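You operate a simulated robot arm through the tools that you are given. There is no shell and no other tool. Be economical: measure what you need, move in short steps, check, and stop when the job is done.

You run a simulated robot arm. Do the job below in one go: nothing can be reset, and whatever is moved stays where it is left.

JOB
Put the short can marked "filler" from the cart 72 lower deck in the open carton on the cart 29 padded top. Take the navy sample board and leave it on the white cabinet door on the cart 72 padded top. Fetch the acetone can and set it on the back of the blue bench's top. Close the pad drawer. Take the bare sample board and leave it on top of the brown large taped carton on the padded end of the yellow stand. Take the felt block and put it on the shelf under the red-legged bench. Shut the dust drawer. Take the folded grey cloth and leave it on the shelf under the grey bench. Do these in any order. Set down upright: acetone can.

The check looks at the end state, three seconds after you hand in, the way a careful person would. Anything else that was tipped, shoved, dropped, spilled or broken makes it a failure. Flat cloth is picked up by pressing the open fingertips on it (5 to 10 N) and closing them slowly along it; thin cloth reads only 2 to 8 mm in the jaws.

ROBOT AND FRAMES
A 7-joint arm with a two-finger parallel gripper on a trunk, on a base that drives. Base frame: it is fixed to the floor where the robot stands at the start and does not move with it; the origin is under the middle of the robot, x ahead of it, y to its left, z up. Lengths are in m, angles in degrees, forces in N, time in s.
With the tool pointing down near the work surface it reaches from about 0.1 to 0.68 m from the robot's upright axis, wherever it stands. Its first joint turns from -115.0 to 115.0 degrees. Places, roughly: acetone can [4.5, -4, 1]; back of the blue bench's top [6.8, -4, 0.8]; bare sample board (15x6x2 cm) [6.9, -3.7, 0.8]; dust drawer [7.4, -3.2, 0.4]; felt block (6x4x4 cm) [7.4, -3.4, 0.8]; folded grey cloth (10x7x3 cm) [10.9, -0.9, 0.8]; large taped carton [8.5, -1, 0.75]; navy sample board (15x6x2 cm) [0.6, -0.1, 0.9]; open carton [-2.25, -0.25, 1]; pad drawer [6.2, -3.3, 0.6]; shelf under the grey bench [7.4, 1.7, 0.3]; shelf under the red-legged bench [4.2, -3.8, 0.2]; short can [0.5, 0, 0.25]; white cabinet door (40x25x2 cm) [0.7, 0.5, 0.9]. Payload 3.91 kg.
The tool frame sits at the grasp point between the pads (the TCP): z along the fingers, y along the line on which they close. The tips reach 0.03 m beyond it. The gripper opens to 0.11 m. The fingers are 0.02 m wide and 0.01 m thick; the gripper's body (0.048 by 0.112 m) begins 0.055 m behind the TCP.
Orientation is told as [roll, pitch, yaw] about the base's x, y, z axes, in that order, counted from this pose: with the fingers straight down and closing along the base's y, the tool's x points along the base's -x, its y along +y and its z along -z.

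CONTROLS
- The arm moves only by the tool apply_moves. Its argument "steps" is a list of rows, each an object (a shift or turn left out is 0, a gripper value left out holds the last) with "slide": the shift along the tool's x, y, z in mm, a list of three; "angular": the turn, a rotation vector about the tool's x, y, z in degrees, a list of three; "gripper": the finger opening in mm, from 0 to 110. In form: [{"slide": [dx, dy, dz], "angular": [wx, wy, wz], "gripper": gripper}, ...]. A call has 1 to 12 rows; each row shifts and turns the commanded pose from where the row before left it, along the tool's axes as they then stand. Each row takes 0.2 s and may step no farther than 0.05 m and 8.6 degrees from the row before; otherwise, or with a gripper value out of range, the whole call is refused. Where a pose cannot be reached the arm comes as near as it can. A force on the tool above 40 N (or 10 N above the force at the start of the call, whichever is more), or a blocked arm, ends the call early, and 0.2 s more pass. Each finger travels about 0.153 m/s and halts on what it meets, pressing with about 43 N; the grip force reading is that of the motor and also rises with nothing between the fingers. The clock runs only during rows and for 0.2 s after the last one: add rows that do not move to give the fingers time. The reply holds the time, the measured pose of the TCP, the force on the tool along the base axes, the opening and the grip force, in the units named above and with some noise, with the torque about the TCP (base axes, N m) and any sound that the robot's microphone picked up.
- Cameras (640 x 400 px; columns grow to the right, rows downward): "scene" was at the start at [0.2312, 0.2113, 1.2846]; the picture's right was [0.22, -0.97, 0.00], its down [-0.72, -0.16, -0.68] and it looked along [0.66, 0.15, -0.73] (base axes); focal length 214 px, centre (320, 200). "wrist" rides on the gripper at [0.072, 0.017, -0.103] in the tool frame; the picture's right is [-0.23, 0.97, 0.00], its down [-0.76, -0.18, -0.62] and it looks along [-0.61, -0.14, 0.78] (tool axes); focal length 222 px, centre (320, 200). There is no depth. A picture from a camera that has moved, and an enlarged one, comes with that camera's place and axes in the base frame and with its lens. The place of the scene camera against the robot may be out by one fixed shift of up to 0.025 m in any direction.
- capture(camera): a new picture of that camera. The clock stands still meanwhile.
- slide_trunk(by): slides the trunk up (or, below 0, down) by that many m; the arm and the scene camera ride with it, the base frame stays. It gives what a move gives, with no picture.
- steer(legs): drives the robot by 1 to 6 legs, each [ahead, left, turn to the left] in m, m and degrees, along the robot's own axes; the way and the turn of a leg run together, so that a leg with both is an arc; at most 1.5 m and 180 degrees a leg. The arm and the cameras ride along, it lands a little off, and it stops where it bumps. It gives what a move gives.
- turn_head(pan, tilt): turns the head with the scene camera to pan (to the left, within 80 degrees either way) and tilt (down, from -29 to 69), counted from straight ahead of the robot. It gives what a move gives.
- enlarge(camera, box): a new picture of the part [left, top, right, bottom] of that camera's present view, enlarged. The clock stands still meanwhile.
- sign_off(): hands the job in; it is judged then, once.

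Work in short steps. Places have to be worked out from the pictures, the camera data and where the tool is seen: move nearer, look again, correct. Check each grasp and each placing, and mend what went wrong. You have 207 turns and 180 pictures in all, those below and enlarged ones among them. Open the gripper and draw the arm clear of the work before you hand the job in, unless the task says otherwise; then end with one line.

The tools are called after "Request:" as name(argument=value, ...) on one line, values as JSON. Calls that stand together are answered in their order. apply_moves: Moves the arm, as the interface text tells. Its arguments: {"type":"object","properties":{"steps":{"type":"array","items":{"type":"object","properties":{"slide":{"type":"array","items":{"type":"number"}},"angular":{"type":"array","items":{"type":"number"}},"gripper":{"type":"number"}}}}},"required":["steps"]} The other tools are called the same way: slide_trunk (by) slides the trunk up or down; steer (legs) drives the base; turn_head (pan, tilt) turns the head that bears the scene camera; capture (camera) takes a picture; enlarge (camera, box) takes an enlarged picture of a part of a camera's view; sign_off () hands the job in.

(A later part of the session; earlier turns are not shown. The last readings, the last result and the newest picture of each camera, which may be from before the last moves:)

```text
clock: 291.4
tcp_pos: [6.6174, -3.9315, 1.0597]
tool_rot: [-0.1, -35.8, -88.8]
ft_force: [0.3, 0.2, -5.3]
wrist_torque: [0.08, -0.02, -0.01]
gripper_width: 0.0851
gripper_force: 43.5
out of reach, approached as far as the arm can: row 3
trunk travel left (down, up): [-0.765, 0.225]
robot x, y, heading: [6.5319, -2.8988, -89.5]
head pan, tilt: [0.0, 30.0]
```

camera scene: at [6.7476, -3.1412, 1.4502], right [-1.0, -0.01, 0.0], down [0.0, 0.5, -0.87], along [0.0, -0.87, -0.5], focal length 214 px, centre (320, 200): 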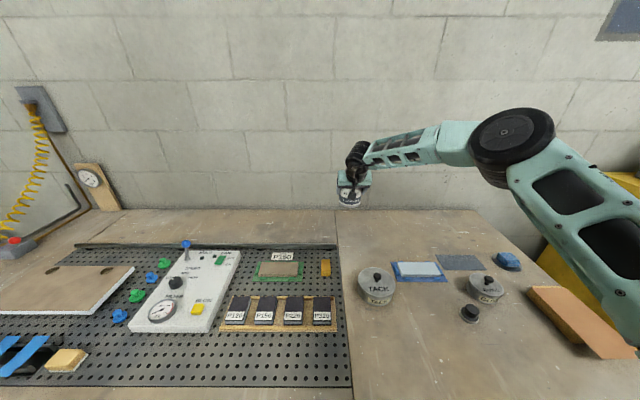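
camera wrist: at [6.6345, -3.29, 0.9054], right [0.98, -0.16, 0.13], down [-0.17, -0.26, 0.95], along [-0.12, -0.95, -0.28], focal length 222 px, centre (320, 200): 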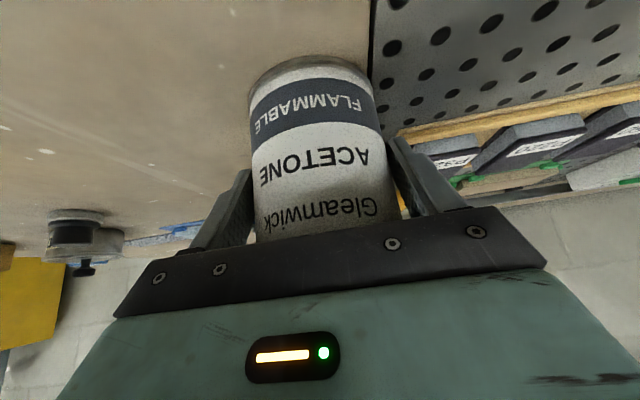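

At y≈-3.93. I lower with the trunk to just above contact.

Request:
slide_trunk(by=-0.17)

Request:
capture(camera="scene")

Request:
capture(camera="wrist")

```text
clock: 293.4
tcp_pos: [6.6171, -3.9309, 0.8905]
tool_rot: [-0.1, -35.8, -88.9]
ft_force: [0.0, 0.8, -5.3]
wrist_torque: [0.04, -0.01, 0.02]
gripper_width: 0.085
gripper_force: 43.1
trunk travel left (down, up): [-0.595, 0.395]
robot x, y, heading: [6.5311, -2.895, -89.6]
head pan, tilt: [0.0, 30.0]
```

```text
84 pictures are left
camera scene: at [6.7476, -3.1412, 1.2802], right [-1.0, -0.01, 0.0], down [0.0, 0.5, -0.87], along [0.0, -0.87, -0.5], focal length 214 px, centre (320, 200)
```

scene: 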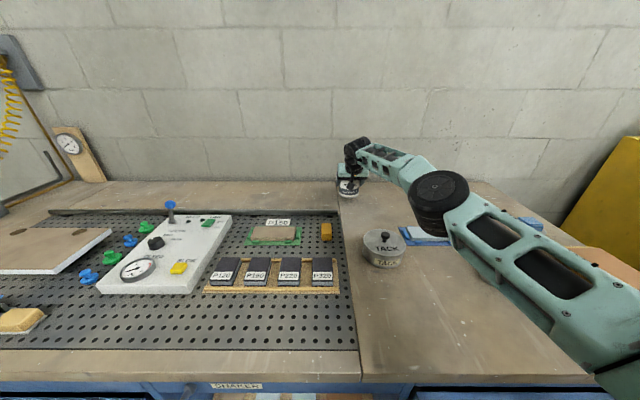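

```text
83 pictures are left
camera wrist: at [6.6323, -3.8124, 0.9318], right [0.98, -0.17, 0.13], down [-0.17, -0.26, 0.95], along [-0.12, -0.95, -0.28], focal length 222 px, centre (320, 200)
```

wrist: 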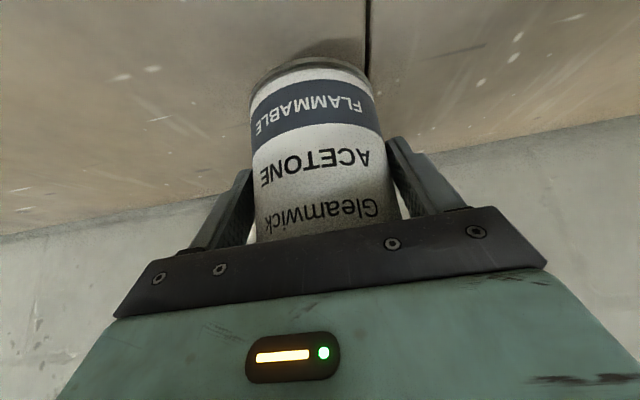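

The can is just above the clear wood at the back. I lower with the arm in 3 mm steps.

Request:
apply_moves(steps=[{"slide": [2.9, 0, 4.1]}, {"slide": [2.9, 0, 4.1]}, {"slide": [2.9, 0, 4.1]}, {"slide": [1.8, 0, 2.4]}, {"slide": [1.8, 0, 2.4]}, {"slide": [1.2, 0, 1.6]}, {"slide": [1.2, 0, 1.6]}, {}])

```text
clock: 295.2
tcp_pos: [6.6172, -3.9316, 0.8647]
tool_rot: [-0.1, -35.8, -89.0]
ft_force: [-0.2, 0.0, -4.7]
wrist_torque: [0.07, 0.02, 0.01]
gripper_width: 0.0851
gripper_force: 42.9
trunk travel left (down, up): [-0.595, 0.395]
robot x, y, heading: [6.5302, -2.8981, -89.6]
head pan, tilt: [0.0, 30.0]
```

Request:
apply_moves(steps=[{"slide": [0.9, 0, 1.2]}, {"slide": [0.9, 0, 1.2]}, {"slide": [0.9, 0, 1.2]}, {"slide": [0.9, 0, 1.2]}, {}])

```text
clock: 296.4
tcp_pos: [6.6177, -3.9322, 0.8638]
tool_rot: [0.0, -36.1, -88.9]
ft_force: [0.6, -7.4, 23.2]
wrist_torque: [0.22, -0.36, 0.07]
gripper_width: 0.0857
gripper_force: 43.3
trunk travel left (down, up): [-0.595, 0.395]
robot x, y, heading: [6.5289, -2.8976, -89.3]
head pan, tilt: [0.0, 30.0]
```

Contact. I ease off, open, and withdraw along the tool axis.

Request:
apply_moves(steps=[{"slide": [-1, 0, -1.3]}, {"gripper": 95}, {"gripper": 105}, {}, {"slide": [0, 0, -20]}, {"slide": [0, 0, -40]}, {"slide": [0, 0, -40]}, {"slide": [0, 0, -40]}, {}])

Request:
capture(camera="wrist")

Request:
capture(camera="scene")

```text
clock: 298.4
tcp_pos: [6.6149, -3.8492, 0.9731]
tool_rot: [-0.1, -35.8, -88.9]
ft_force: [-0.1, 0.4, 0.1]
wrist_torque: [0.01, -0.02, 0.01]
gripper_width: 0.1051
gripper_force: 0.1
trunk travel left (down, up): [-0.595, 0.395]
robot x, y, heading: [6.529, -2.8981, -89.9]
head pan, tilt: [0.0, 30.0]
```

```text
82 pictures are left
camera wrist: at [6.63, -3.7305, 1.0138], right [0.98, -0.17, 0.13], down [-0.17, -0.26, 0.95], along [-0.12, -0.95, -0.28], focal length 222 px, centre (320, 200)
```

wrist: 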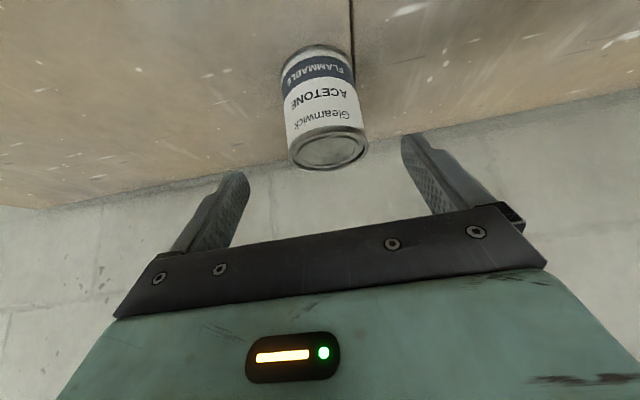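

```text
81 pictures are left
camera scene: at [6.7476, -3.141, 1.2803], right [-1.0, -0.01, 0.0], down [0.0, 0.5, -0.87], along [0.0, -0.87, -0.5], focal length 214 px, centre (320, 200)
```

scene: 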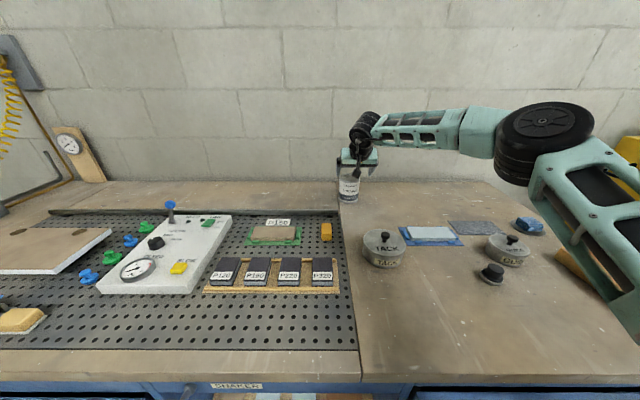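

The acetone can stands upright at the back. Now the bare sample board near [6.9,-3.7]: I enlarge to see how it sits.

Request:
enlarge(camera="scene", box=[200, 190, 360, 290])

Request:
apply_moves(steps=[{"slide": [0, 0, -40]}, {"slide": [0, 0, -40], "angular": [0, 8, 0]}, {"slide": [30, 0, -10], "angular": [0, 8, 0]}, {"slide": [30, 0, 0], "angular": [0, 8, 0]}, {"slide": [30, 0, 0], "angular": [0, 8, 0]}, {"slide": [30, 0, 0], "angular": [0, 4, 0]}, {}])

```text
4.00 times, centred on (280, 240) of scene
camera zoom: at [6.7476, -3.141, 1.2803], right [-1.0, -0.01, 0.0], down [0.0, 0.5, -0.87], along [0.0, -0.87, -0.5], focal length 858 px, centre (480, 40)
```

zoom: 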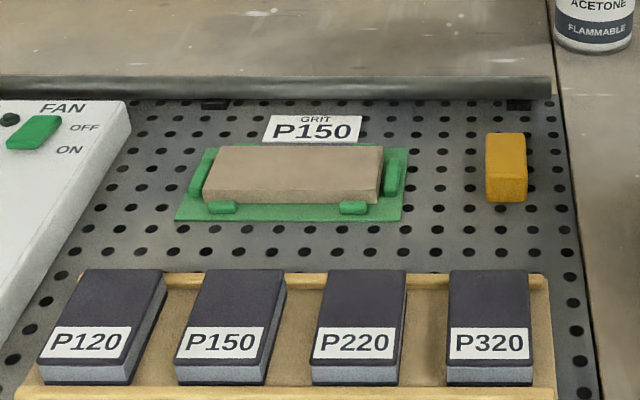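

```text
clock: 300.0
tcp_pos: [6.6135, -3.6817, 1.0155]
tool_rot: [-0.1, 0.2, -89.0]
ft_force: [0.4, 0.1, 0.7]
wrist_torque: [0.01, 0.02, 0.01]
gripper_width: 0.1051
gripper_force: 0.0
trunk travel left (down, up): [-0.595, 0.395]
robot x, y, heading: [6.5272, -2.8973, -89.4]
head pan, tilt: [0.0, 30.0]
```

The board sits in a green jig with small stops at its corners, its middle free on the front and back. I turn the tool to close front-to-back and move over to it.

Request:
apply_moves(steps=[{"slide": [20, 0, -40], "angular": [0, 0, 8.2]}, {"slide": [0, 0, -40], "angular": [0, 0, 8.2]}, {"angular": [0, 0, 8.2]}, {"angular": [0, 0, 8.2]}, {"angular": [0, 0, 8.2]}, {"angular": [0, 0, 8.2]}, {"angular": [0, 0, 8.2]}, {"angular": [0, 0, 8.2]}, {"angular": [0, 0, 8.2]}, {"angular": [0, 0, 8.2]}, {"angular": [0, 0, 8.2]}, {}])

Request:
steer(legs=[[-0.06, 0.285, -0.4]])

Request:
capture(camera="wrist")

Request:
capture(camera="scene")

```text
clock: 302.6
tcp_pos: [6.6133, -3.663, 1.096]
tool_rot: [-0.2, -0.1, -179.2]
ft_force: [-0.2, -0.1, 0.4]
wrist_torque: [-0.01, -0.01, -0.02]
gripper_width: 0.105
gripper_force: 0.1
trunk travel left (down, up): [-0.595, 0.395]
robot x, y, heading: [6.5312, -2.8992, -89.5]
head pan, tilt: [0.0, 30.0]
```

```text
clock: 304.6
tcp_pos: [6.8999, -3.6025, 1.0967]
tool_rot: [-0.2, 0.0, -179.3]
ft_force: [-0.2, 0.2, 0.4]
wrist_torque: [-0.01, -0.04, 0.0]
gripper_width: 0.1053
gripper_force: 0.1
trunk travel left (down, up): [-0.595, 0.395]
robot x, y, heading: [6.8197, -2.8355, -90.0]
head pan, tilt: [0.0, 30.0]
```

```text
79 pictures are left
camera wrist: at [6.972, -3.6194, 1.1995], right [-0.22, -0.98, 0.0], down [-0.76, 0.17, 0.62], along [-0.61, 0.14, -0.78], focal length 222 px, centre (320, 200)
```

wrist: 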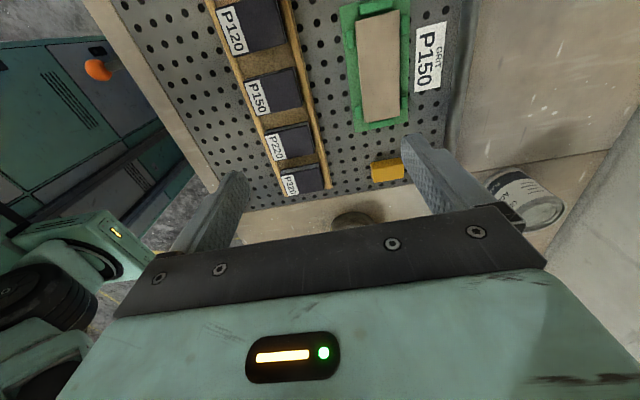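

```text
78 pictures are left
camera scene: at [7.0356, -3.0805, 1.2803], right [-1.0, 0.0, 0.0], down [0.0, 0.5, -0.87], along [0.0, -0.87, -0.5], focal length 214 px, centre (320, 200)
```

scene: 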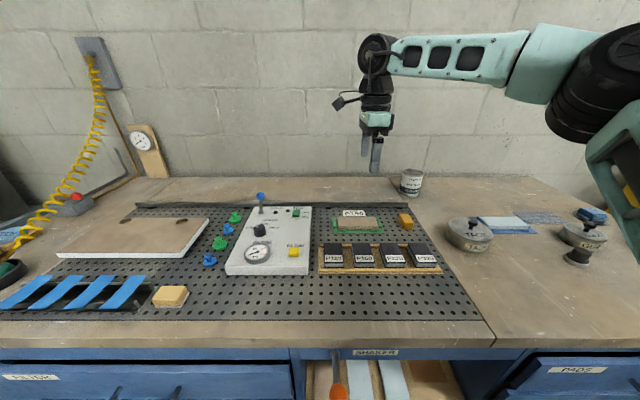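

The board centre is about [6.905,-3.692]. I narrow the opening to 80 mm (a P150 label stands just behind), move over it, and lower part way.

Request:
apply_moves(steps=[{"slide": [3, 45, 0], "gripper": 80}, {"slide": [2, 44, 0]}, {}])

Request:
slide_trunk(by=-0.16)

Request:
capture(camera="wrist")

Request:
enlarge(camera="scene", box=[280, 140, 440, 240])

```text
clock: 305.4
tcp_pos: [6.907, -3.6907, 1.0955]
tool_rot: [-0.3, -0.3, -179.2]
ft_force: [0.3, 0.0, -0.2]
wrist_torque: [-0.04, -0.03, 0.05]
gripper_width: 0.0799
gripper_force: 0.0
trunk travel left (down, up): [-0.595, 0.395]
robot x, y, heading: [6.8205, -2.8365, -89.7]
head pan, tilt: [0.0, 30.0]
```

```text
clock: 307.2
tcp_pos: [6.9051, -3.6911, 0.9354]
tool_rot: [-0.2, -0.1, -179.3]
ft_force: [-0.1, 1.0, 0.3]
wrist_torque: [0.01, -0.03, 0.0]
gripper_width: 0.0801
gripper_force: 0.1
trunk travel left (down, up): [-0.435, 0.555]
robot x, y, heading: [6.8185, -2.8378, -90.0]
head pan, tilt: [0.0, 30.0]
```

```text
77 pictures are left
camera wrist: at [6.9784, -3.7076, 1.039], right [-0.22, -0.98, 0.0], down [-0.76, 0.17, 0.62], along [-0.61, 0.14, -0.78], focal length 222 px, centre (320, 200)
```

wrist: 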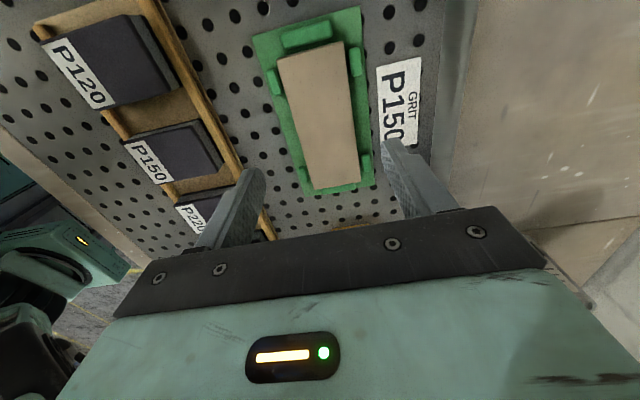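

```text
4.00 times, centred on (360, 190) of scene
camera zoom: at [7.0356, -3.0805, 1.1203], right [-1.0, 0.0, 0.0], down [0.0, 0.5, -0.87], along [0.0, -0.87, -0.5], focal length 858 px, centre (160, 240)
```

zoom: 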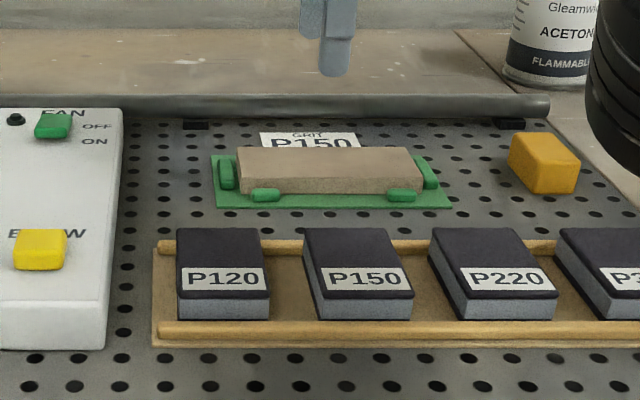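

The P150 card is flat, and the jig's stops are only near the ends. I shift 4 mm, lower 8.5 cm, and check.

Request:
apply_moves(steps=[{"slide": [4, 3, 0]}, {}])

Request:
slide_trunk(by=-0.08)

Request:
capture(camera="wrist")

Request:
enlarge(camera="scene", box=[280, 100, 440, 200])

```text
clock: 307.8
tcp_pos: [6.9079, -3.6907, 0.9351]
tool_rot: [-0.2, -0.1, -179.3]
ft_force: [0.3, 0.1, -0.2]
wrist_torque: [0.02, 0.03, -0.02]
gripper_width: 0.0801
gripper_force: 0.1
out of reach, approached as far as the arm can: row 1
trunk travel left (down, up): [-0.435, 0.555]
robot x, y, heading: [6.8175, -2.8375, -90.0]
head pan, tilt: [0.0, 30.0]
```

```text
clock: 309.0
tcp_pos: [6.9094, -3.6916, 0.8559]
tool_rot: [-0.2, -0.1, -179.3]
ft_force: [0.4, 0.3, 0.3]
wrist_torque: [0.0, 0.02, -0.02]
gripper_width: 0.08
gripper_force: 0.0
trunk travel left (down, up): [-0.355, 0.635]
robot x, y, heading: [6.8188, -2.8375, -90.0]
head pan, tilt: [0.0, 30.0]
```

```text
75 pictures are left
camera wrist: at [6.9819, -3.7069, 0.9583], right [-0.22, -0.98, 0.0], down [-0.76, 0.17, 0.62], along [-0.61, 0.14, -0.78], focal length 222 px, centre (320, 200)
```

wrist: 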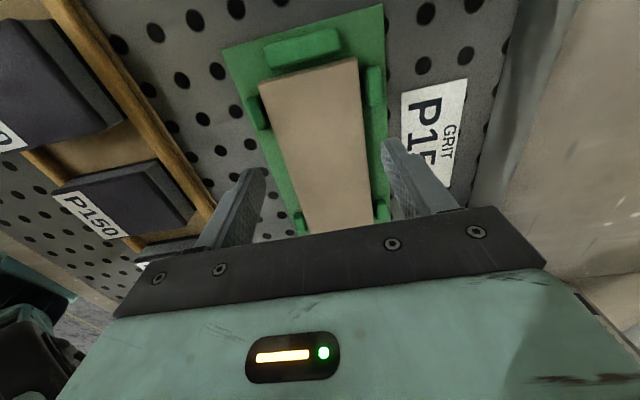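

```text
4.00 times, centred on (360, 150) of scene
camera zoom: at [7.0356, -3.0805, 1.0403], right [-1.0, 0.0, 0.0], down [0.0, 0.5, -0.87], along [0.0, -0.87, -0.5], focal length 858 px, centre (160, 400)
```

zoom: 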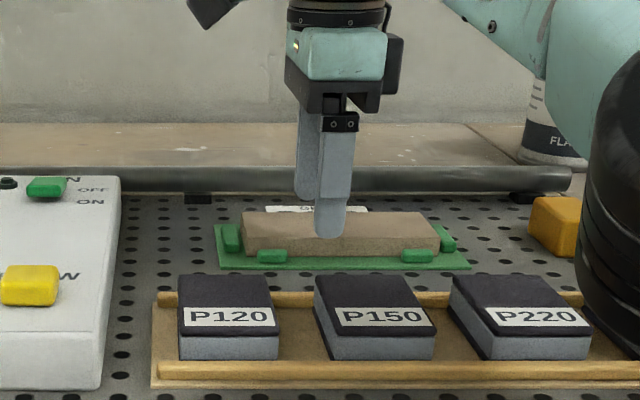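

Fingers are over the board at its top level. Before going lower I check where the elbow is relative to the cups.

Request:
turn_head(pan=-15, tilt=40)

Request:
capture(camera="scene")

```text
clock: 309.8
tcp_pos: [6.9083, -3.6903, 0.856]
tool_rot: [-0.2, -0.1, -179.3]
ft_force: [-0.5, -1.1, 0.0]
wrist_torque: [-0.01, 0.0, -0.01]
gripper_width: 0.0801
gripper_force: 0.0
trunk travel left (down, up): [-0.355, 0.635]
robot x, y, heading: [6.8185, -2.8359, -90.0]
head pan, tilt: [-15.0, 40.0]
```

```text
73 pictures are left
camera scene: at [7.0136, -3.0722, 1.025], right [-0.97, 0.26, 0.0], down [0.16, 0.62, -0.77], along [-0.2, -0.74, -0.64], focal length 214 px, centre (320, 200)
```

scene: 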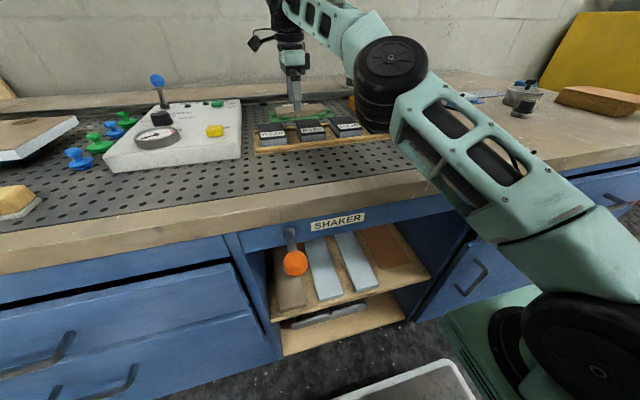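

The upper arm is low over the bench edge. I raise the trunk 20 cm and let the arm reach down instead, which gives more clearance.

Request:
slide_trunk(by=0.25)

Request:
apply_moves(steps=[{"slide": [0, 0, 40]}, {"slide": [0, 0, 40]}, {"slide": [0, 0, 40]}, {"slide": [0, 0, 40]}, {"slide": [3, 3, 40]}, {"slide": [0, 0, 30]}, {}])

Request:
capture(camera="wrist")

Request:
capture(camera="scene")

```text
clock: 312.3
tcp_pos: [6.9088, -3.6906, 1.1046]
tool_rot: [-0.1, -0.2, -179.3]
ft_force: [0.0, -0.2, 0.2]
wrist_torque: [0.01, -0.02, 0.04]
gripper_width: 0.08
gripper_force: 0.0
trunk travel left (down, up): [-0.605, 0.385]
robot x, y, heading: [6.8181, -2.8392, -90.1]
head pan, tilt: [-15.0, 40.0]
```

```text
clock: 313.9
tcp_pos: [6.9123, -3.694, 0.8753]
tool_rot: [-0.2, -0.1, -179.3]
ft_force: [1.2, -0.6, -0.6]
wrist_torque: [-0.04, 0.02, 0.0]
gripper_width: 0.0801
gripper_force: 0.0
trunk travel left (down, up): [-0.605, 0.385]
robot x, y, heading: [6.8139, -2.8411, -89.7]
head pan, tilt: [-15.0, 40.0]
```

```text
72 pictures are left
camera wrist: at [6.9853, -3.7101, 0.9787], right [-0.22, -0.98, 0.0], down [-0.76, 0.17, 0.62], along [-0.61, 0.14, -0.78], focal length 222 px, centre (320, 200)
```

wrist: 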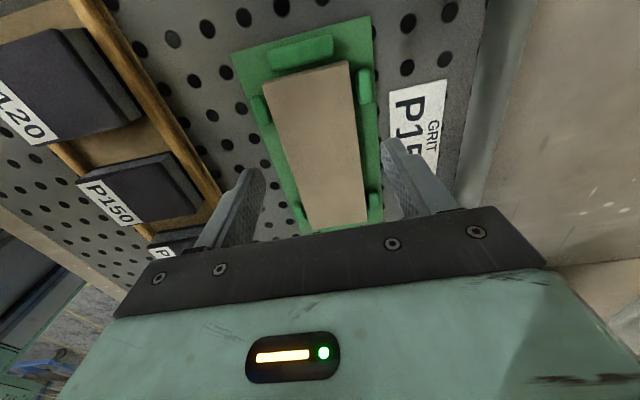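

```text
71 pictures are left
camera scene: at [7.0135, -3.0722, 1.2749], right [-0.97, 0.26, 0.0], down [0.17, 0.62, -0.77], along [-0.2, -0.74, -0.64], focal length 214 px, centre (320, 200)
```

scene: 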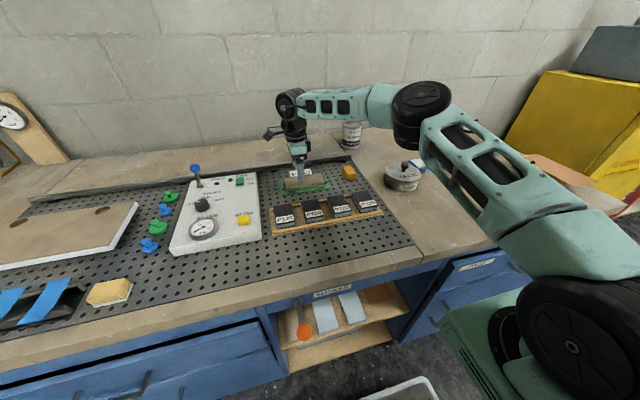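

Good clearance now and the board is centred. I lower to the board in small steps, watching for contact.

Request:
apply_moves(steps=[{"slide": [2, 0, 10]}, {"slide": [0, 0, 10]}, {"slide": [0, 0, 5]}, {"slide": [0, 0, 3]}, {"slide": [0, 0, 3]}, {"slide": [0, 0, 2]}, {"slide": [0, 0, 2]}, {}])

Request:
enlarge(camera="scene", box=[240, 120, 380, 220])

```text
clock: 315.7
tcp_pos: [6.9141, -3.6918, 0.8384]
tool_rot: [-0.2, -0.1, -179.3]
ft_force: [0.4, -0.5, -0.9]
wrist_torque: [-0.02, 0.01, 0.0]
gripper_width: 0.08
gripper_force: 0.0
trunk travel left (down, up): [-0.605, 0.385]
robot x, y, heading: [6.8182, -2.8369, -89.6]
head pan, tilt: [-15.0, 40.0]
```

```text
4.00 times, centred on (310, 170) of scene
camera zoom: at [7.0136, -3.0722, 1.2749], right [-0.97, 0.26, 0.0], down [0.17, 0.62, -0.77], along [-0.2, -0.74, -0.64], focal length 858 px, centre (360, 320)
```

zoom: 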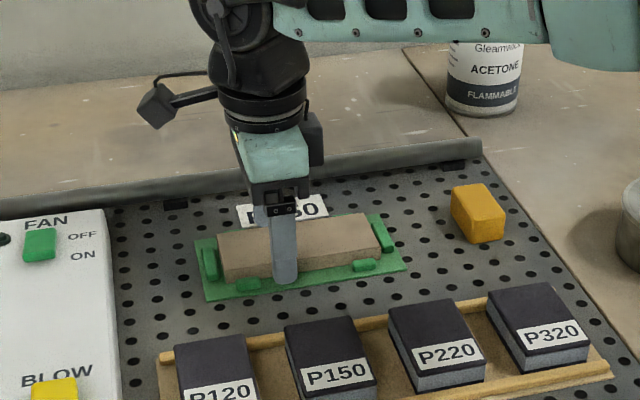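

The front finger is between the jig's front stops and low on the board. I close and lift.

Request:
apply_moves(steps=[{"gripper": 70}, {"gripper": 50}, {"gripper": 40}, {"gripper": 40}, {}])

Request:
apply_moves(steps=[{"slide": [0, 0, -10]}, {"slide": [0, 0, -20]}, {"slide": [0, 0, -40]}, {"slide": [0, 0, -40]}, {"slide": [0, 0, -40]}, {"slide": [0, 0, -40]}, {}])

Request:
capture(camera="wrist")

```text
clock: 316.9
tcp_pos: [6.914, -3.6916, 0.8396]
tool_rot: [-0.2, -0.1, -179.3]
ft_force: [-0.4, 0.1, 1.7]
wrist_torque: [0.07, 0.11, 0.0]
gripper_width: 0.0574
gripper_force: 43.7
trunk travel left (down, up): [-0.605, 0.385]
robot x, y, heading: [6.8173, -2.8381, -89.8]
head pan, tilt: [-15.0, 40.0]
```

```text
clock: 318.5
tcp_pos: [6.9119, -3.6918, 1.031]
tool_rot: [-0.2, -0.1, -179.2]
ft_force: [0.7, -0.6, -0.8]
wrist_torque: [-0.01, -0.02, 0.01]
gripper_width: 0.057
gripper_force: 43.2
trunk travel left (down, up): [-0.605, 0.385]
robot x, y, heading: [6.8155, -2.8368, -89.7]
head pan, tilt: [-15.0, 40.0]
```

```text
69 pictures are left
camera wrist: at [6.9851, -3.7088, 1.1344], right [-0.22, -0.98, 0.0], down [-0.76, 0.17, 0.62], along [-0.61, 0.14, -0.78], focal length 222 px, centre (320, 200)
```

wrist: 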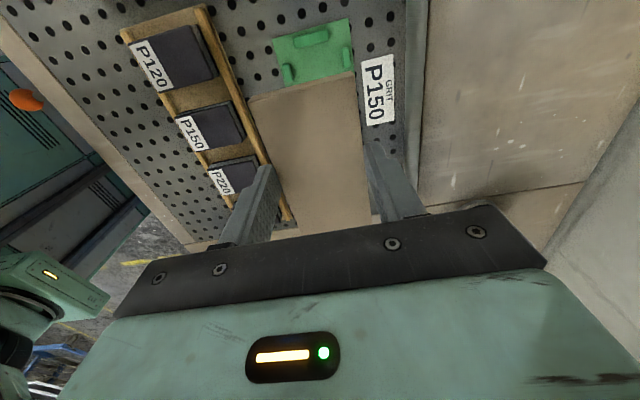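

The bare board is held and the jig stayed put. I retract, back up a little, and look toward the yellow stand before turning.

Request:
apply_moves(steps=[{"slide": [0, -45, -10]}, {"slide": [0, -45, -10]}, {"slide": [0, -45, -10]}, {"slide": [0, -45, 0]}, {"slide": [0, -45, 0]}, {"slide": [0, -45, 0]}, {"slide": [0, -45, 0]}, {}])

Request:
steer(legs=[[-0.35, 0, 0], [0, 0, 70]])

Request:
turn_head(pan=40, tilt=20)

Request:
capture(camera="scene")

```text
clock: 320.3
tcp_pos: [6.9075, -3.3787, 1.0613]
tool_rot: [-0.2, -0.1, -179.4]
ft_force: [-0.1, 0.2, -1.5]
wrist_torque: [0.04, 0.0, 0.01]
gripper_width: 0.0571
gripper_force: 43.3
trunk travel left (down, up): [-0.605, 0.385]
robot x, y, heading: [6.8159, -2.8348, -89.8]
head pan, tilt: [-15.0, 40.0]
```

```text
clock: 325.7
tcp_pos: [7.3584, -2.5775, 1.0614]
tool_rot: [-0.1, -0.1, -109.0]
ft_force: [0.2, 0.1, -0.3]
wrist_torque: [0.02, 0.0, 0.0]
gripper_width: 0.057
gripper_force: 42.9
trunk travel left (down, up): [-0.605, 0.385]
robot x, y, heading: [6.8145, -2.4838, -19.5]
head pan, tilt: [-15.0, 40.0]
```

```text
clock: 326.9
tcp_pos: [7.3593, -2.5775, 1.0617]
tool_rot: [-0.1, -0.1, -109.0]
ft_force: [-0.2, 0.2, -1.5]
wrist_torque: [0.03, -0.02, -0.02]
gripper_width: 0.057
gripper_force: 42.6
trunk travel left (down, up): [-0.605, 0.385]
robot x, y, heading: [6.8193, -2.4854, -19.6]
head pan, tilt: [40.0, 20.0]
```

```text
68 pictures are left
camera scene: at [7.1187, -2.3154, 1.3063], right [0.35, -0.94, 0.0], down [-0.32, -0.12, -0.94], along [0.88, 0.33, -0.34], focal length 214 px, centre (320, 200)
```

scene: 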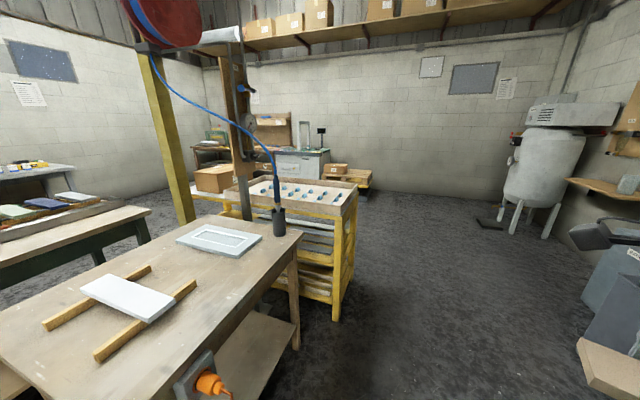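

The large carton sits on the far end of the yellow stand (x 8.2–8.65, y -2.0 to -0.7). I'll go around its right side: first to about [9.2,-2.6], then face north and look.

Request:
steer(legs=[[0, 0, 19.5], [1.2, -0.12, 0], [1.15, 0, 0], [0, 0, 90]])

Request:
turn_head(pan=20, tilt=25)

Request:
capture(camera="scene")

```text
clock: 343.5
tcp_pos: [9.0806, -2.0672, 1.0622]
tool_rot: [-0.1, -0.1, 1.1]
ft_force: [-0.6, -0.1, -1.0]
wrist_torque: [0.01, 0.0, 0.02]
gripper_width: 0.0569
gripper_force: 43.3
trunk travel left (down, up): [-0.605, 0.385]
robot x, y, heading: [9.1756, -2.607, 90.5]
head pan, tilt: [40.0, 20.0]
```

```text
clock: 344.3
tcp_pos: [9.0811, -2.067, 1.0619]
tool_rot: [-0.2, -0.2, 1.1]
ft_force: [0.4, -0.4, -1.4]
wrist_torque: [0.01, 0.0, 0.03]
gripper_width: 0.0568
gripper_force: 42.8
trunk travel left (down, up): [-0.605, 0.385]
robot x, y, heading: [9.1734, -2.6045, 90.7]
head pan, tilt: [20.0, 25.0]
```

```text
67 pictures are left
camera scene: at [8.949, -2.3931, 1.2983], right [0.94, 0.35, 0.0], down [0.15, -0.4, -0.91], along [-0.32, 0.85, -0.42], focal length 214 px, centre (320, 200)
```

scene: 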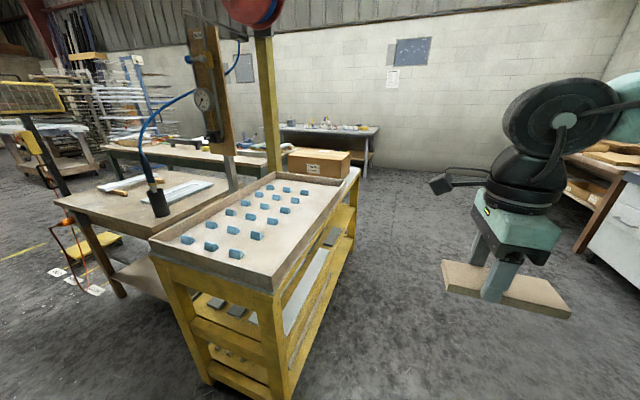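

The carton is at about x 8.23–8.62, y≈-1, top z≈0.95. I raise the trunk a little, drive north alongside the stand, and turn to face it.

Request:
slide_trunk(by=0.12)

Request:
steer(legs=[[1.5, 0, 0], [0.1, 0, 90]])

Request:
turn_head(pan=0, tilt=40)

Request:
capture(camera="scene")

Request:
capture(camera="wrist")

```text
clock: 345.8
tcp_pos: [9.0806, -2.0669, 1.1821]
tool_rot: [-0.2, 0.0, 1.1]
ft_force: [-1.0, 0.6, -0.2]
wrist_torque: [0.01, 0.01, 0.01]
gripper_width: 0.057
gripper_force: 42.7
trunk travel left (down, up): [-0.725, 0.265]
robot x, y, heading: [9.1757, -2.6065, 90.7]
head pan, tilt: [20.0, 25.0]
```

```text
clock: 357.3
tcp_pos: [8.5649, -1.0969, 1.1818]
tool_rot: [-0.2, -0.1, 91.2]
ft_force: [0.0, -1.0, -1.0]
wrist_torque: [-0.02, 0.03, 0.0]
gripper_width: 0.057
gripper_force: 43.8
trunk travel left (down, up): [-0.725, 0.265]
robot x, y, heading: [9.1072, -1.0022, -179.3]
head pan, tilt: [20.0, 25.0]
```

```text
clock: 358.1
tcp_pos: [8.5639, -1.0956, 1.1815]
tool_rot: [-0.2, -0.2, 91.2]
ft_force: [-0.3, -0.1, -0.9]
wrist_torque: [-0.05, -0.04, 0.02]
gripper_width: 0.0569
gripper_force: 42.8
trunk travel left (down, up): [-0.725, 0.265]
robot x, y, heading: [9.1038, -1.0026, -179.2]
head pan, tilt: [0.0, 40.0]
```

```text
66 pictures are left
camera scene: at [8.8927, -1.2187, 1.395], right [-0.01, 1.0, 0.0], down [0.64, 0.01, -0.77], along [-0.77, -0.01, -0.64], focal length 214 px, centre (320, 200)
```

scene: 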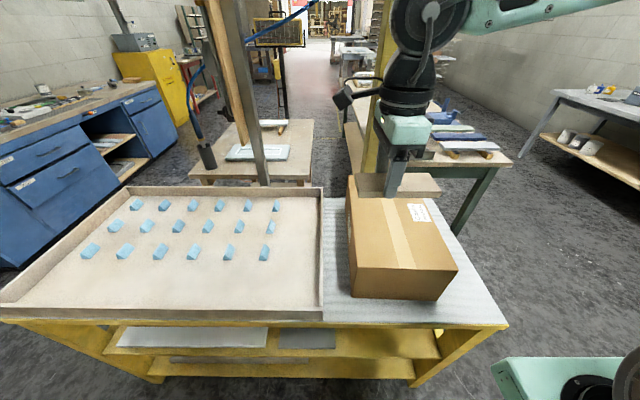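

```text
65 pictures are left
camera wrist: at [8.5494, -1.1695, 1.2846], right [-0.98, 0.21, 0.0], down [0.16, 0.76, 0.62], along [0.13, 0.61, -0.78], focal length 222 px, centre (320, 200)
```

wrist: 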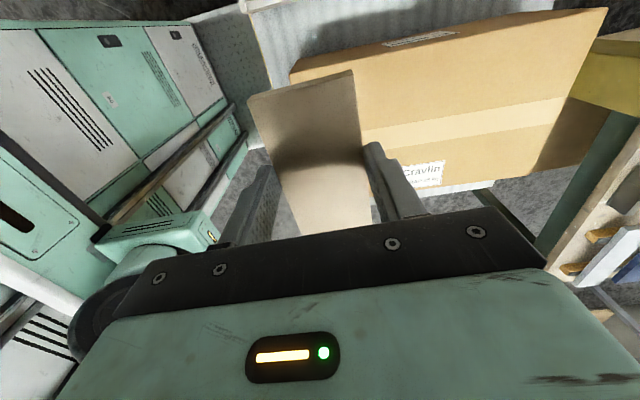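

The carton top spans x 8.23–8.60, y -1.12 to -0.89, z≈0.95. I move the board over its centre [8.42,-1.005].

Request:
apply_moves(steps=[{"slide": [-30, 48, 0]}, {"slide": [-30, 48, 0]}, {"slide": [-31, 48, 0]}, {"slide": [0, 0, 40]}, {"slide": [0, 0, 40]}, {"slide": [0, 0, 40]}, {"slide": [0, 0, 30]}, {}])

Request:
capture(camera="scene")

Request:
capture(camera="wrist")

```text
refused: row 1 steps farther than a row can; nothing moved
```

```text
64 pictures are left
camera scene: at [8.8927, -1.2187, 1.395], right [-0.01, 1.0, 0.0], down [0.64, 0.01, -0.77], along [-0.77, -0.01, -0.64], focal length 214 px, centre (320, 200)
```

scene: 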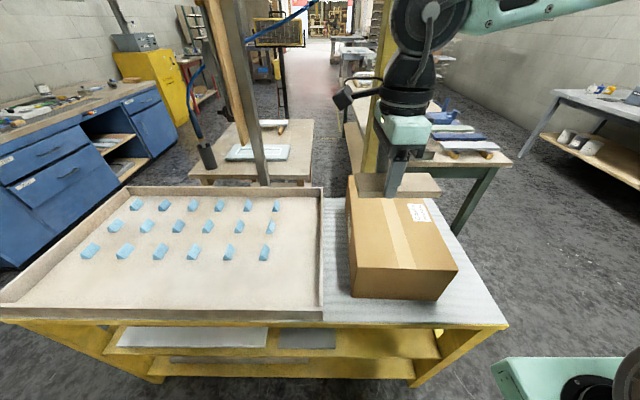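

```text
63 pictures are left
camera wrist: at [8.5494, -1.1695, 1.2846], right [-0.98, 0.21, 0.0], down [0.16, 0.76, 0.62], along [0.13, 0.61, -0.78], focal length 222 px, centre (320, 200)
```

wrist: 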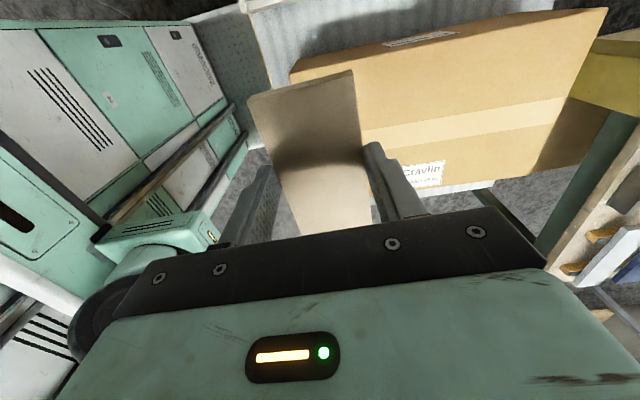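

A row was too long; I resend it with shorter rows.

Request:
apply_moves(steps=[{"slide": [-23, 36, 0]}, {"slide": [-23, 36, 0]}, {"slide": [-23, 36, 0]}, {"slide": [-22, 36, 0]}, {"slide": [0, 0, 40]}, {"slide": [0, 0, 40]}, {"slide": [0, 0, 40]}, {"slide": [0, 0, 30]}, {}])

Request:
capture(camera="scene")

Request:
capture(camera="wrist")

```text
clock: 360.1
tcp_pos: [8.4192, -1.0088, 1.0308]
tool_rot: [-0.1, 0.0, 91.2]
ft_force: [-0.1, 0.4, -0.5]
wrist_torque: [-0.01, -0.02, 0.0]
gripper_width: 0.0572
gripper_force: 42.8
trunk travel left (down, up): [-0.725, 0.265]
robot x, y, heading: [9.104, -1.0046, -179.3]
head pan, tilt: [0.0, 40.0]
```

```text
62 pictures are left
camera scene: at [8.8927, -1.2186, 1.3949], right [-0.01, 1.0, 0.0], down [0.64, 0.01, -0.77], along [-0.77, -0.01, -0.64], focal length 214 px, centre (320, 200)
```

scene: 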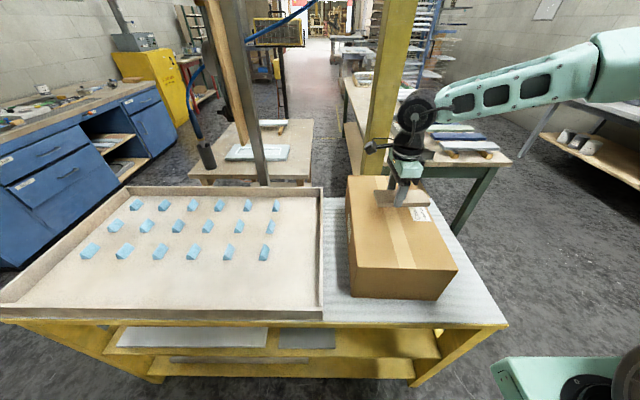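

```text
61 pictures are left
camera wrist: at [8.4036, -1.0823, 1.1342], right [-0.98, 0.21, 0.0], down [0.16, 0.76, 0.62], along [0.13, 0.61, -0.78], focal length 222 px, centre (320, 200)
```

wrist: 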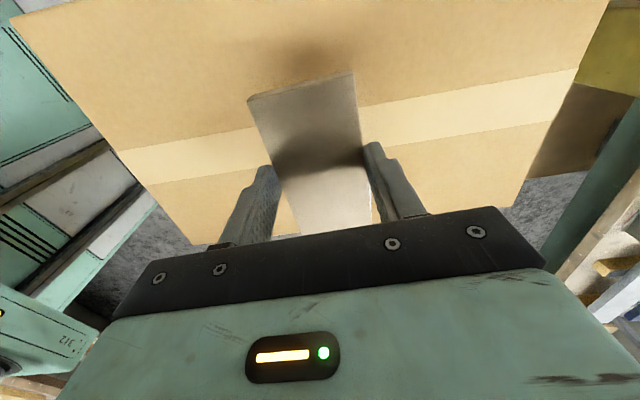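

The tape line marks the carton's centre at y≈-1.008, right under the board. I lower to contact in small steps.

Request:
apply_moves(steps=[{"slide": [0, 0, 20]}, {"slide": [0, 0, 10]}, {"slide": [0, 0, 5]}, {"slide": [0, 0, 3]}, {"slide": [0, 0, 3]}, {"slide": [0, 0, 3]}, {"slide": [0, 0, 3]}, {"slide": [0, 0, 3]}, {"slide": [0, 0, 3]}, {}])

```text
clock: 362.0
tcp_pos: [8.4198, -1.0095, 0.9875]
tool_rot: [0.2, 0.0, 91.2]
ft_force: [4.6, 1.6, 22.4]
wrist_torque: [0.01, -0.49, 0.06]
gripper_width: 0.0572
gripper_force: 42.7
trunk travel left (down, up): [-0.725, 0.265]
robot x, y, heading: [9.1037, -1.0012, -179.4]
head pan, tilt: [0.0, 40.0]
stopped in row 9: the force on the tool passed its limit at 41 N (the readings are from after the stop); the commanded pose is now the measured one
```

Contact. I ease off, open and lift.

Request:
apply_moves(steps=[{"slide": [0, 0, -1.5]}, {"gripper": 80}, {"gripper": 80}, {"slide": [0, 0, -20]}, {"slide": [0, 0, -40]}, {"slide": [0, 0, -40]}, {"slide": [0, 0, -40]}, {"slide": [0, -40, 0]}, {"slide": [0, -40, 0]}, {"slide": [0, -40, 0]}, {}])

Request:
capture(camera="scene")

```text
clock: 364.4
tcp_pos: [8.5388, -1.0077, 1.1278]
tool_rot: [0.0, -0.1, 91.2]
ft_force: [0.2, 0.3, -0.8]
wrist_torque: [0.0, -0.04, 0.02]
gripper_width: 0.0803
gripper_force: 0.0
trunk travel left (down, up): [-0.725, 0.265]
robot x, y, heading: [9.1067, -1.0015, -178.9]
head pan, tilt: [0.0, 40.0]
```

```text
60 pictures are left
camera scene: at [8.8927, -1.2186, 1.3949], right [-0.01, 1.0, 0.0], down [0.64, 0.01, -0.77], along [-0.77, -0.01, -0.64], focal length 214 px, centre (320, 200)
```

scene: 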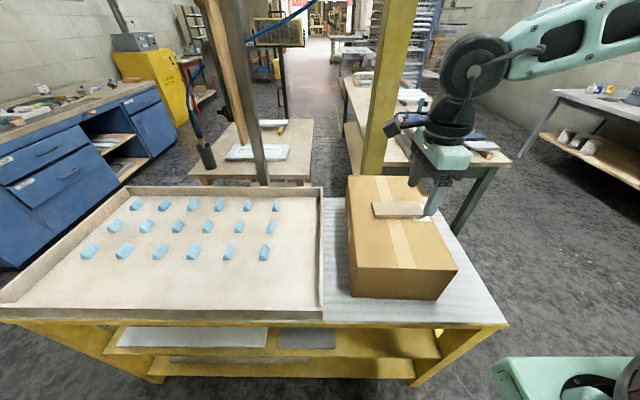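

The board lies on the carton. Next the grey cloth to the east: I turn around and look.

Request:
steer(legs=[[0.0, 0, 179]])

Request:
turn_head(pan=0, tilt=28)

Request:
capture(camera="scene")

```text
clock: 372.1
tcp_pos: [9.6722, -0.9888, 1.1275]
tool_rot: [0.0, -0.1, -88.4]
ft_force: [-0.1, 0.6, -0.2]
wrist_torque: [0.03, -0.01, -0.01]
gripper_width: 0.0801
gripper_force: 0.1
trunk travel left (down, up): [-0.725, 0.265]
robot x, y, heading: [9.1055, -0.9975, 0.9]
head pan, tilt: [0.0, 40.0]
```

```text
clock: 372.9
tcp_pos: [9.6718, -0.9883, 1.1296]
tool_rot: [0.0, 0.0, -88.5]
ft_force: [-0.1, -0.4, 0.8]
wrist_torque: [0.01, 0.04, -0.02]
gripper_width: 0.0799
gripper_force: 0.0
trunk travel left (down, up): [-0.725, 0.265]
robot x, y, heading: [9.1092, -1.0006, 0.9]
head pan, tilt: [0.0, 28.0]
```

```text
59 pictures are left
camera scene: at [9.3472, -0.802, 1.4134], right [0.02, -1.0, 0.0], down [-0.47, -0.01, -0.88], along [0.88, 0.01, -0.47], focal length 214 px, centre (320, 200)
```

scene: 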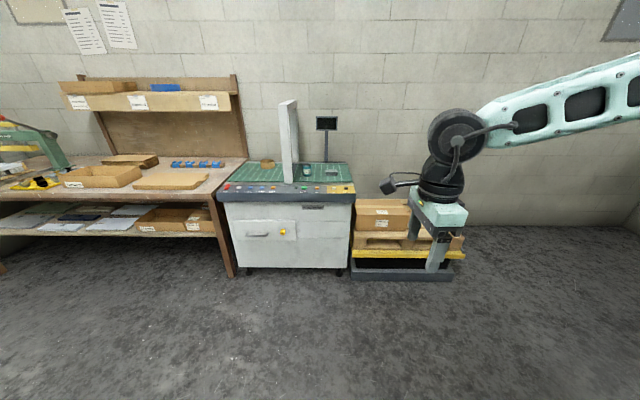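

I enlarge the machine top to find the cloth.

Request:
enlarge(camera="scene", box=[220, 120, 380, 220])

```text
4.00 times, centred on (300, 170) of scene
camera zoom: at [9.3472, -0.802, 1.4134], right [0.02, -1.0, 0.0], down [-0.47, -0.01, -0.88], along [0.88, 0.01, -0.47], focal length 858 px, centre (400, 320)
```

zoom: 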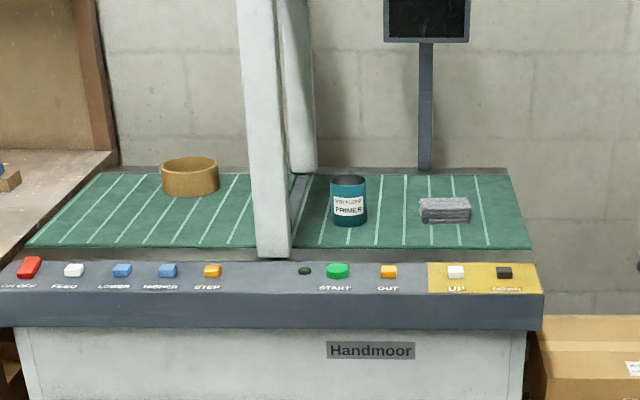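

The folded cloth lies on the Handmoor machine's table near [10.86,-0.88], long side along y, beside a primer can. I drive up so the gripper is near it, staying off the button panel.

Request:
steer(legs=[[1.05, 0.09, -0.9]])

Request:
capture(camera="wrist")

Request:
capture(camera="scene")

```text
clock: 378.3
tcp_pos: [10.7157, -0.8898, 1.1276]
tool_rot: [0.0, -0.1, -89.2]
ft_force: [0.0, 0.7, 0.8]
wrist_torque: [0.0, -0.01, 0.0]
gripper_width: 0.0798
gripper_force: 0.0
trunk travel left (down, up): [-0.725, 0.265]
robot x, y, heading: [10.146, -0.896, 0.1]
head pan, tilt: [0.0, 28.0]
```

```text
57 pictures are left
camera wrist: at [10.7306, -0.8186, 1.2308], right [0.98, -0.21, 0.0], down [-0.17, -0.76, 0.62], along [-0.13, -0.61, -0.78], focal length 222 px, centre (320, 200)
```

wrist: 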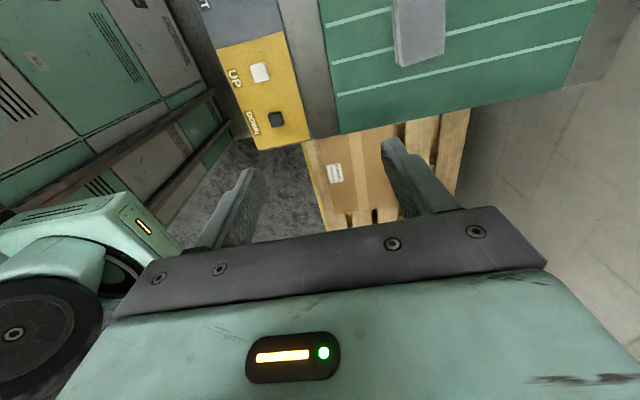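

```text
56 pictures are left
camera scene: at [10.3918, -0.7007, 1.4135], right [0.01, -1.0, 0.0], down [-0.47, 0.0, -0.88], along [0.88, 0.01, -0.47], focal length 214 px, centre (320, 200)
```

scene: 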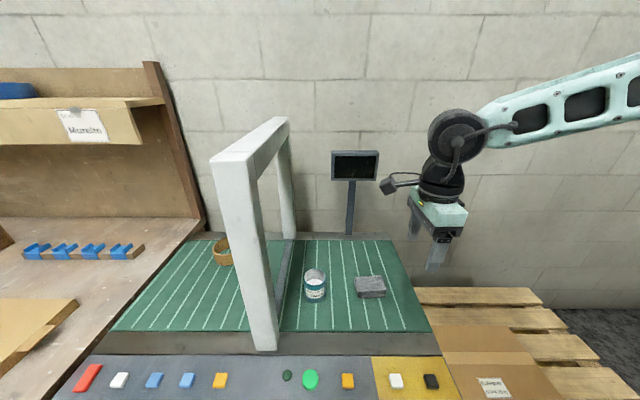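

The cloth centre is about [10.868,-0.855]. I move over it with fingers open to 100 mm and descend part way.

Request:
apply_moves(steps=[{"slide": [9, 38, 0], "gripper": 100}, {"slide": [9, 38, 0]}, {"slide": [9, 38, 0]}, {"slide": [8, 38, 0]}, {"slide": [0, 0, 40]}, {"slide": [0, 0, 40]}, {"slide": [0, 0, 40]}, {"slide": [0, 0, 40]}, {}])

Request:
capture(camera="wrist")

Request:
capture(camera="scene")

```text
clock: 380.3
tcp_pos: [10.8648, -0.8558, 0.9671]
tool_rot: [-0.1, -0.1, -89.3]
ft_force: [0.4, 0.1, -0.2]
wrist_torque: [0.01, 0.0, -0.01]
gripper_width: 0.1
gripper_force: 0.1
trunk travel left (down, up): [-0.725, 0.265]
robot x, y, heading: [10.148, -0.8938, 0.1]
head pan, tilt: [0.0, 28.0]
```

```text
55 pictures are left
camera wrist: at [10.8806, -0.7832, 1.0702], right [0.98, -0.21, 0.0], down [-0.17, -0.76, 0.62], along [-0.13, -0.61, -0.78], focal length 222 px, centre (320, 200)
```

wrist: 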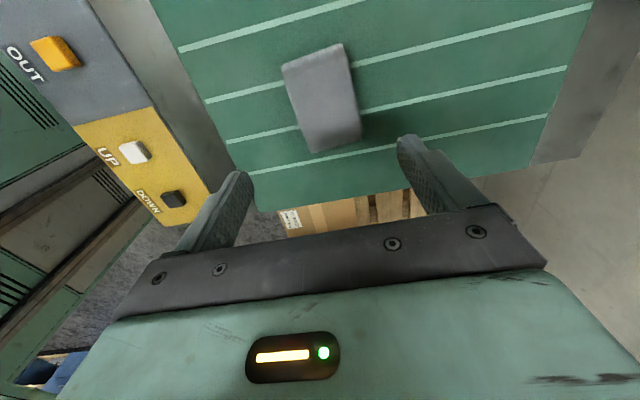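

```text
54 pictures are left
camera scene: at [10.3917, -0.7007, 1.4135], right [0.01, -1.0, 0.0], down [-0.47, 0.0, -0.88], along [0.88, 0.01, -0.47], focal length 214 px, centre (320, 200)
```

scene: 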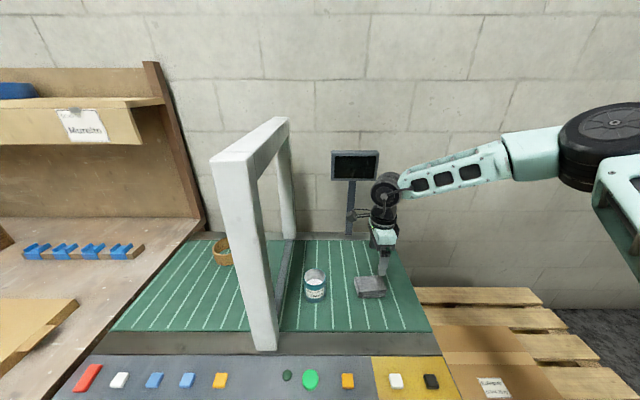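

The cloth centre is about [10.872,-0.840]. I correct and descend toward the table in decreasing steps.

Request:
apply_moves(steps=[{"slide": [15, 6, 25]}, {"slide": [0, 0, 25]}, {"slide": [0, 0, 15]}, {"slide": [0, 0, 5]}, {"slide": [0, 0, 5]}, {"slide": [0, 0, 4]}, {"slide": [0, 0, 4]}, {}])

Request:
capture(camera="wrist")

```text
clock: 382.1
tcp_pos: [10.8719, -0.8389, 0.8837]
tool_rot: [0.0, -0.1, -89.2]
ft_force: [-0.3, -0.1, -0.7]
wrist_torque: [0.0, -0.02, 0.01]
gripper_width: 0.0998
gripper_force: 0.1
trunk travel left (down, up): [-0.725, 0.265]
robot x, y, heading: [10.1473, -0.8954, 0.3]
head pan, tilt: [0.0, 28.0]
```

```text
53 pictures are left
camera wrist: at [10.8876, -0.7665, 0.9878], right [0.98, -0.21, 0.0], down [-0.17, -0.76, 0.62], along [-0.13, -0.61, -0.78], focal length 222 px, centre (320, 200)
```

wrist: 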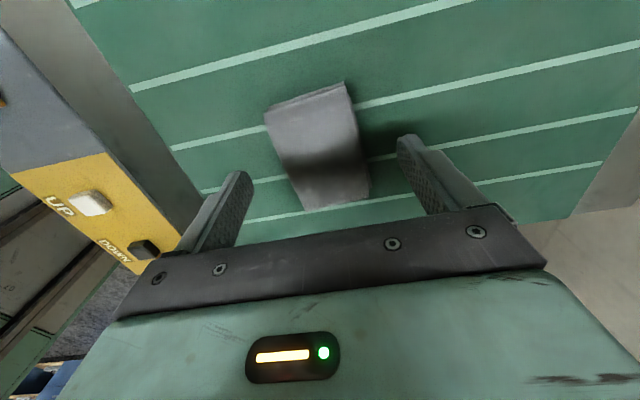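

Centred. I continue down in 4 mm steps until the tips touch the table.

Request:
apply_moves(steps=[{"slide": [0, 0, 5]}, {"slide": [0, 0, 5]}, {"slide": [0, 0, 5]}, {"slide": [0, 0, 4]}, {"slide": [0, 0, 4]}, {"slide": [0, 0, 4]}, {"slide": [0, 0, 3]}, {"slide": [0, 0, 3]}, {"slide": [0, 0, 3]}, {}])

```text
clock: 384.3
tcp_pos: [10.8723, -0.8396, 0.8499]
tool_rot: [0.0, -0.1, -89.2]
ft_force: [0.6, -0.9, 0.2]
wrist_torque: [-0.04, -0.02, 0.01]
gripper_width: 0.1
gripper_force: 0.0
trunk travel left (down, up): [-0.725, 0.265]
robot x, y, heading: [10.1488, -0.8932, 0.2]
head pan, tilt: [0.0, 28.0]
```

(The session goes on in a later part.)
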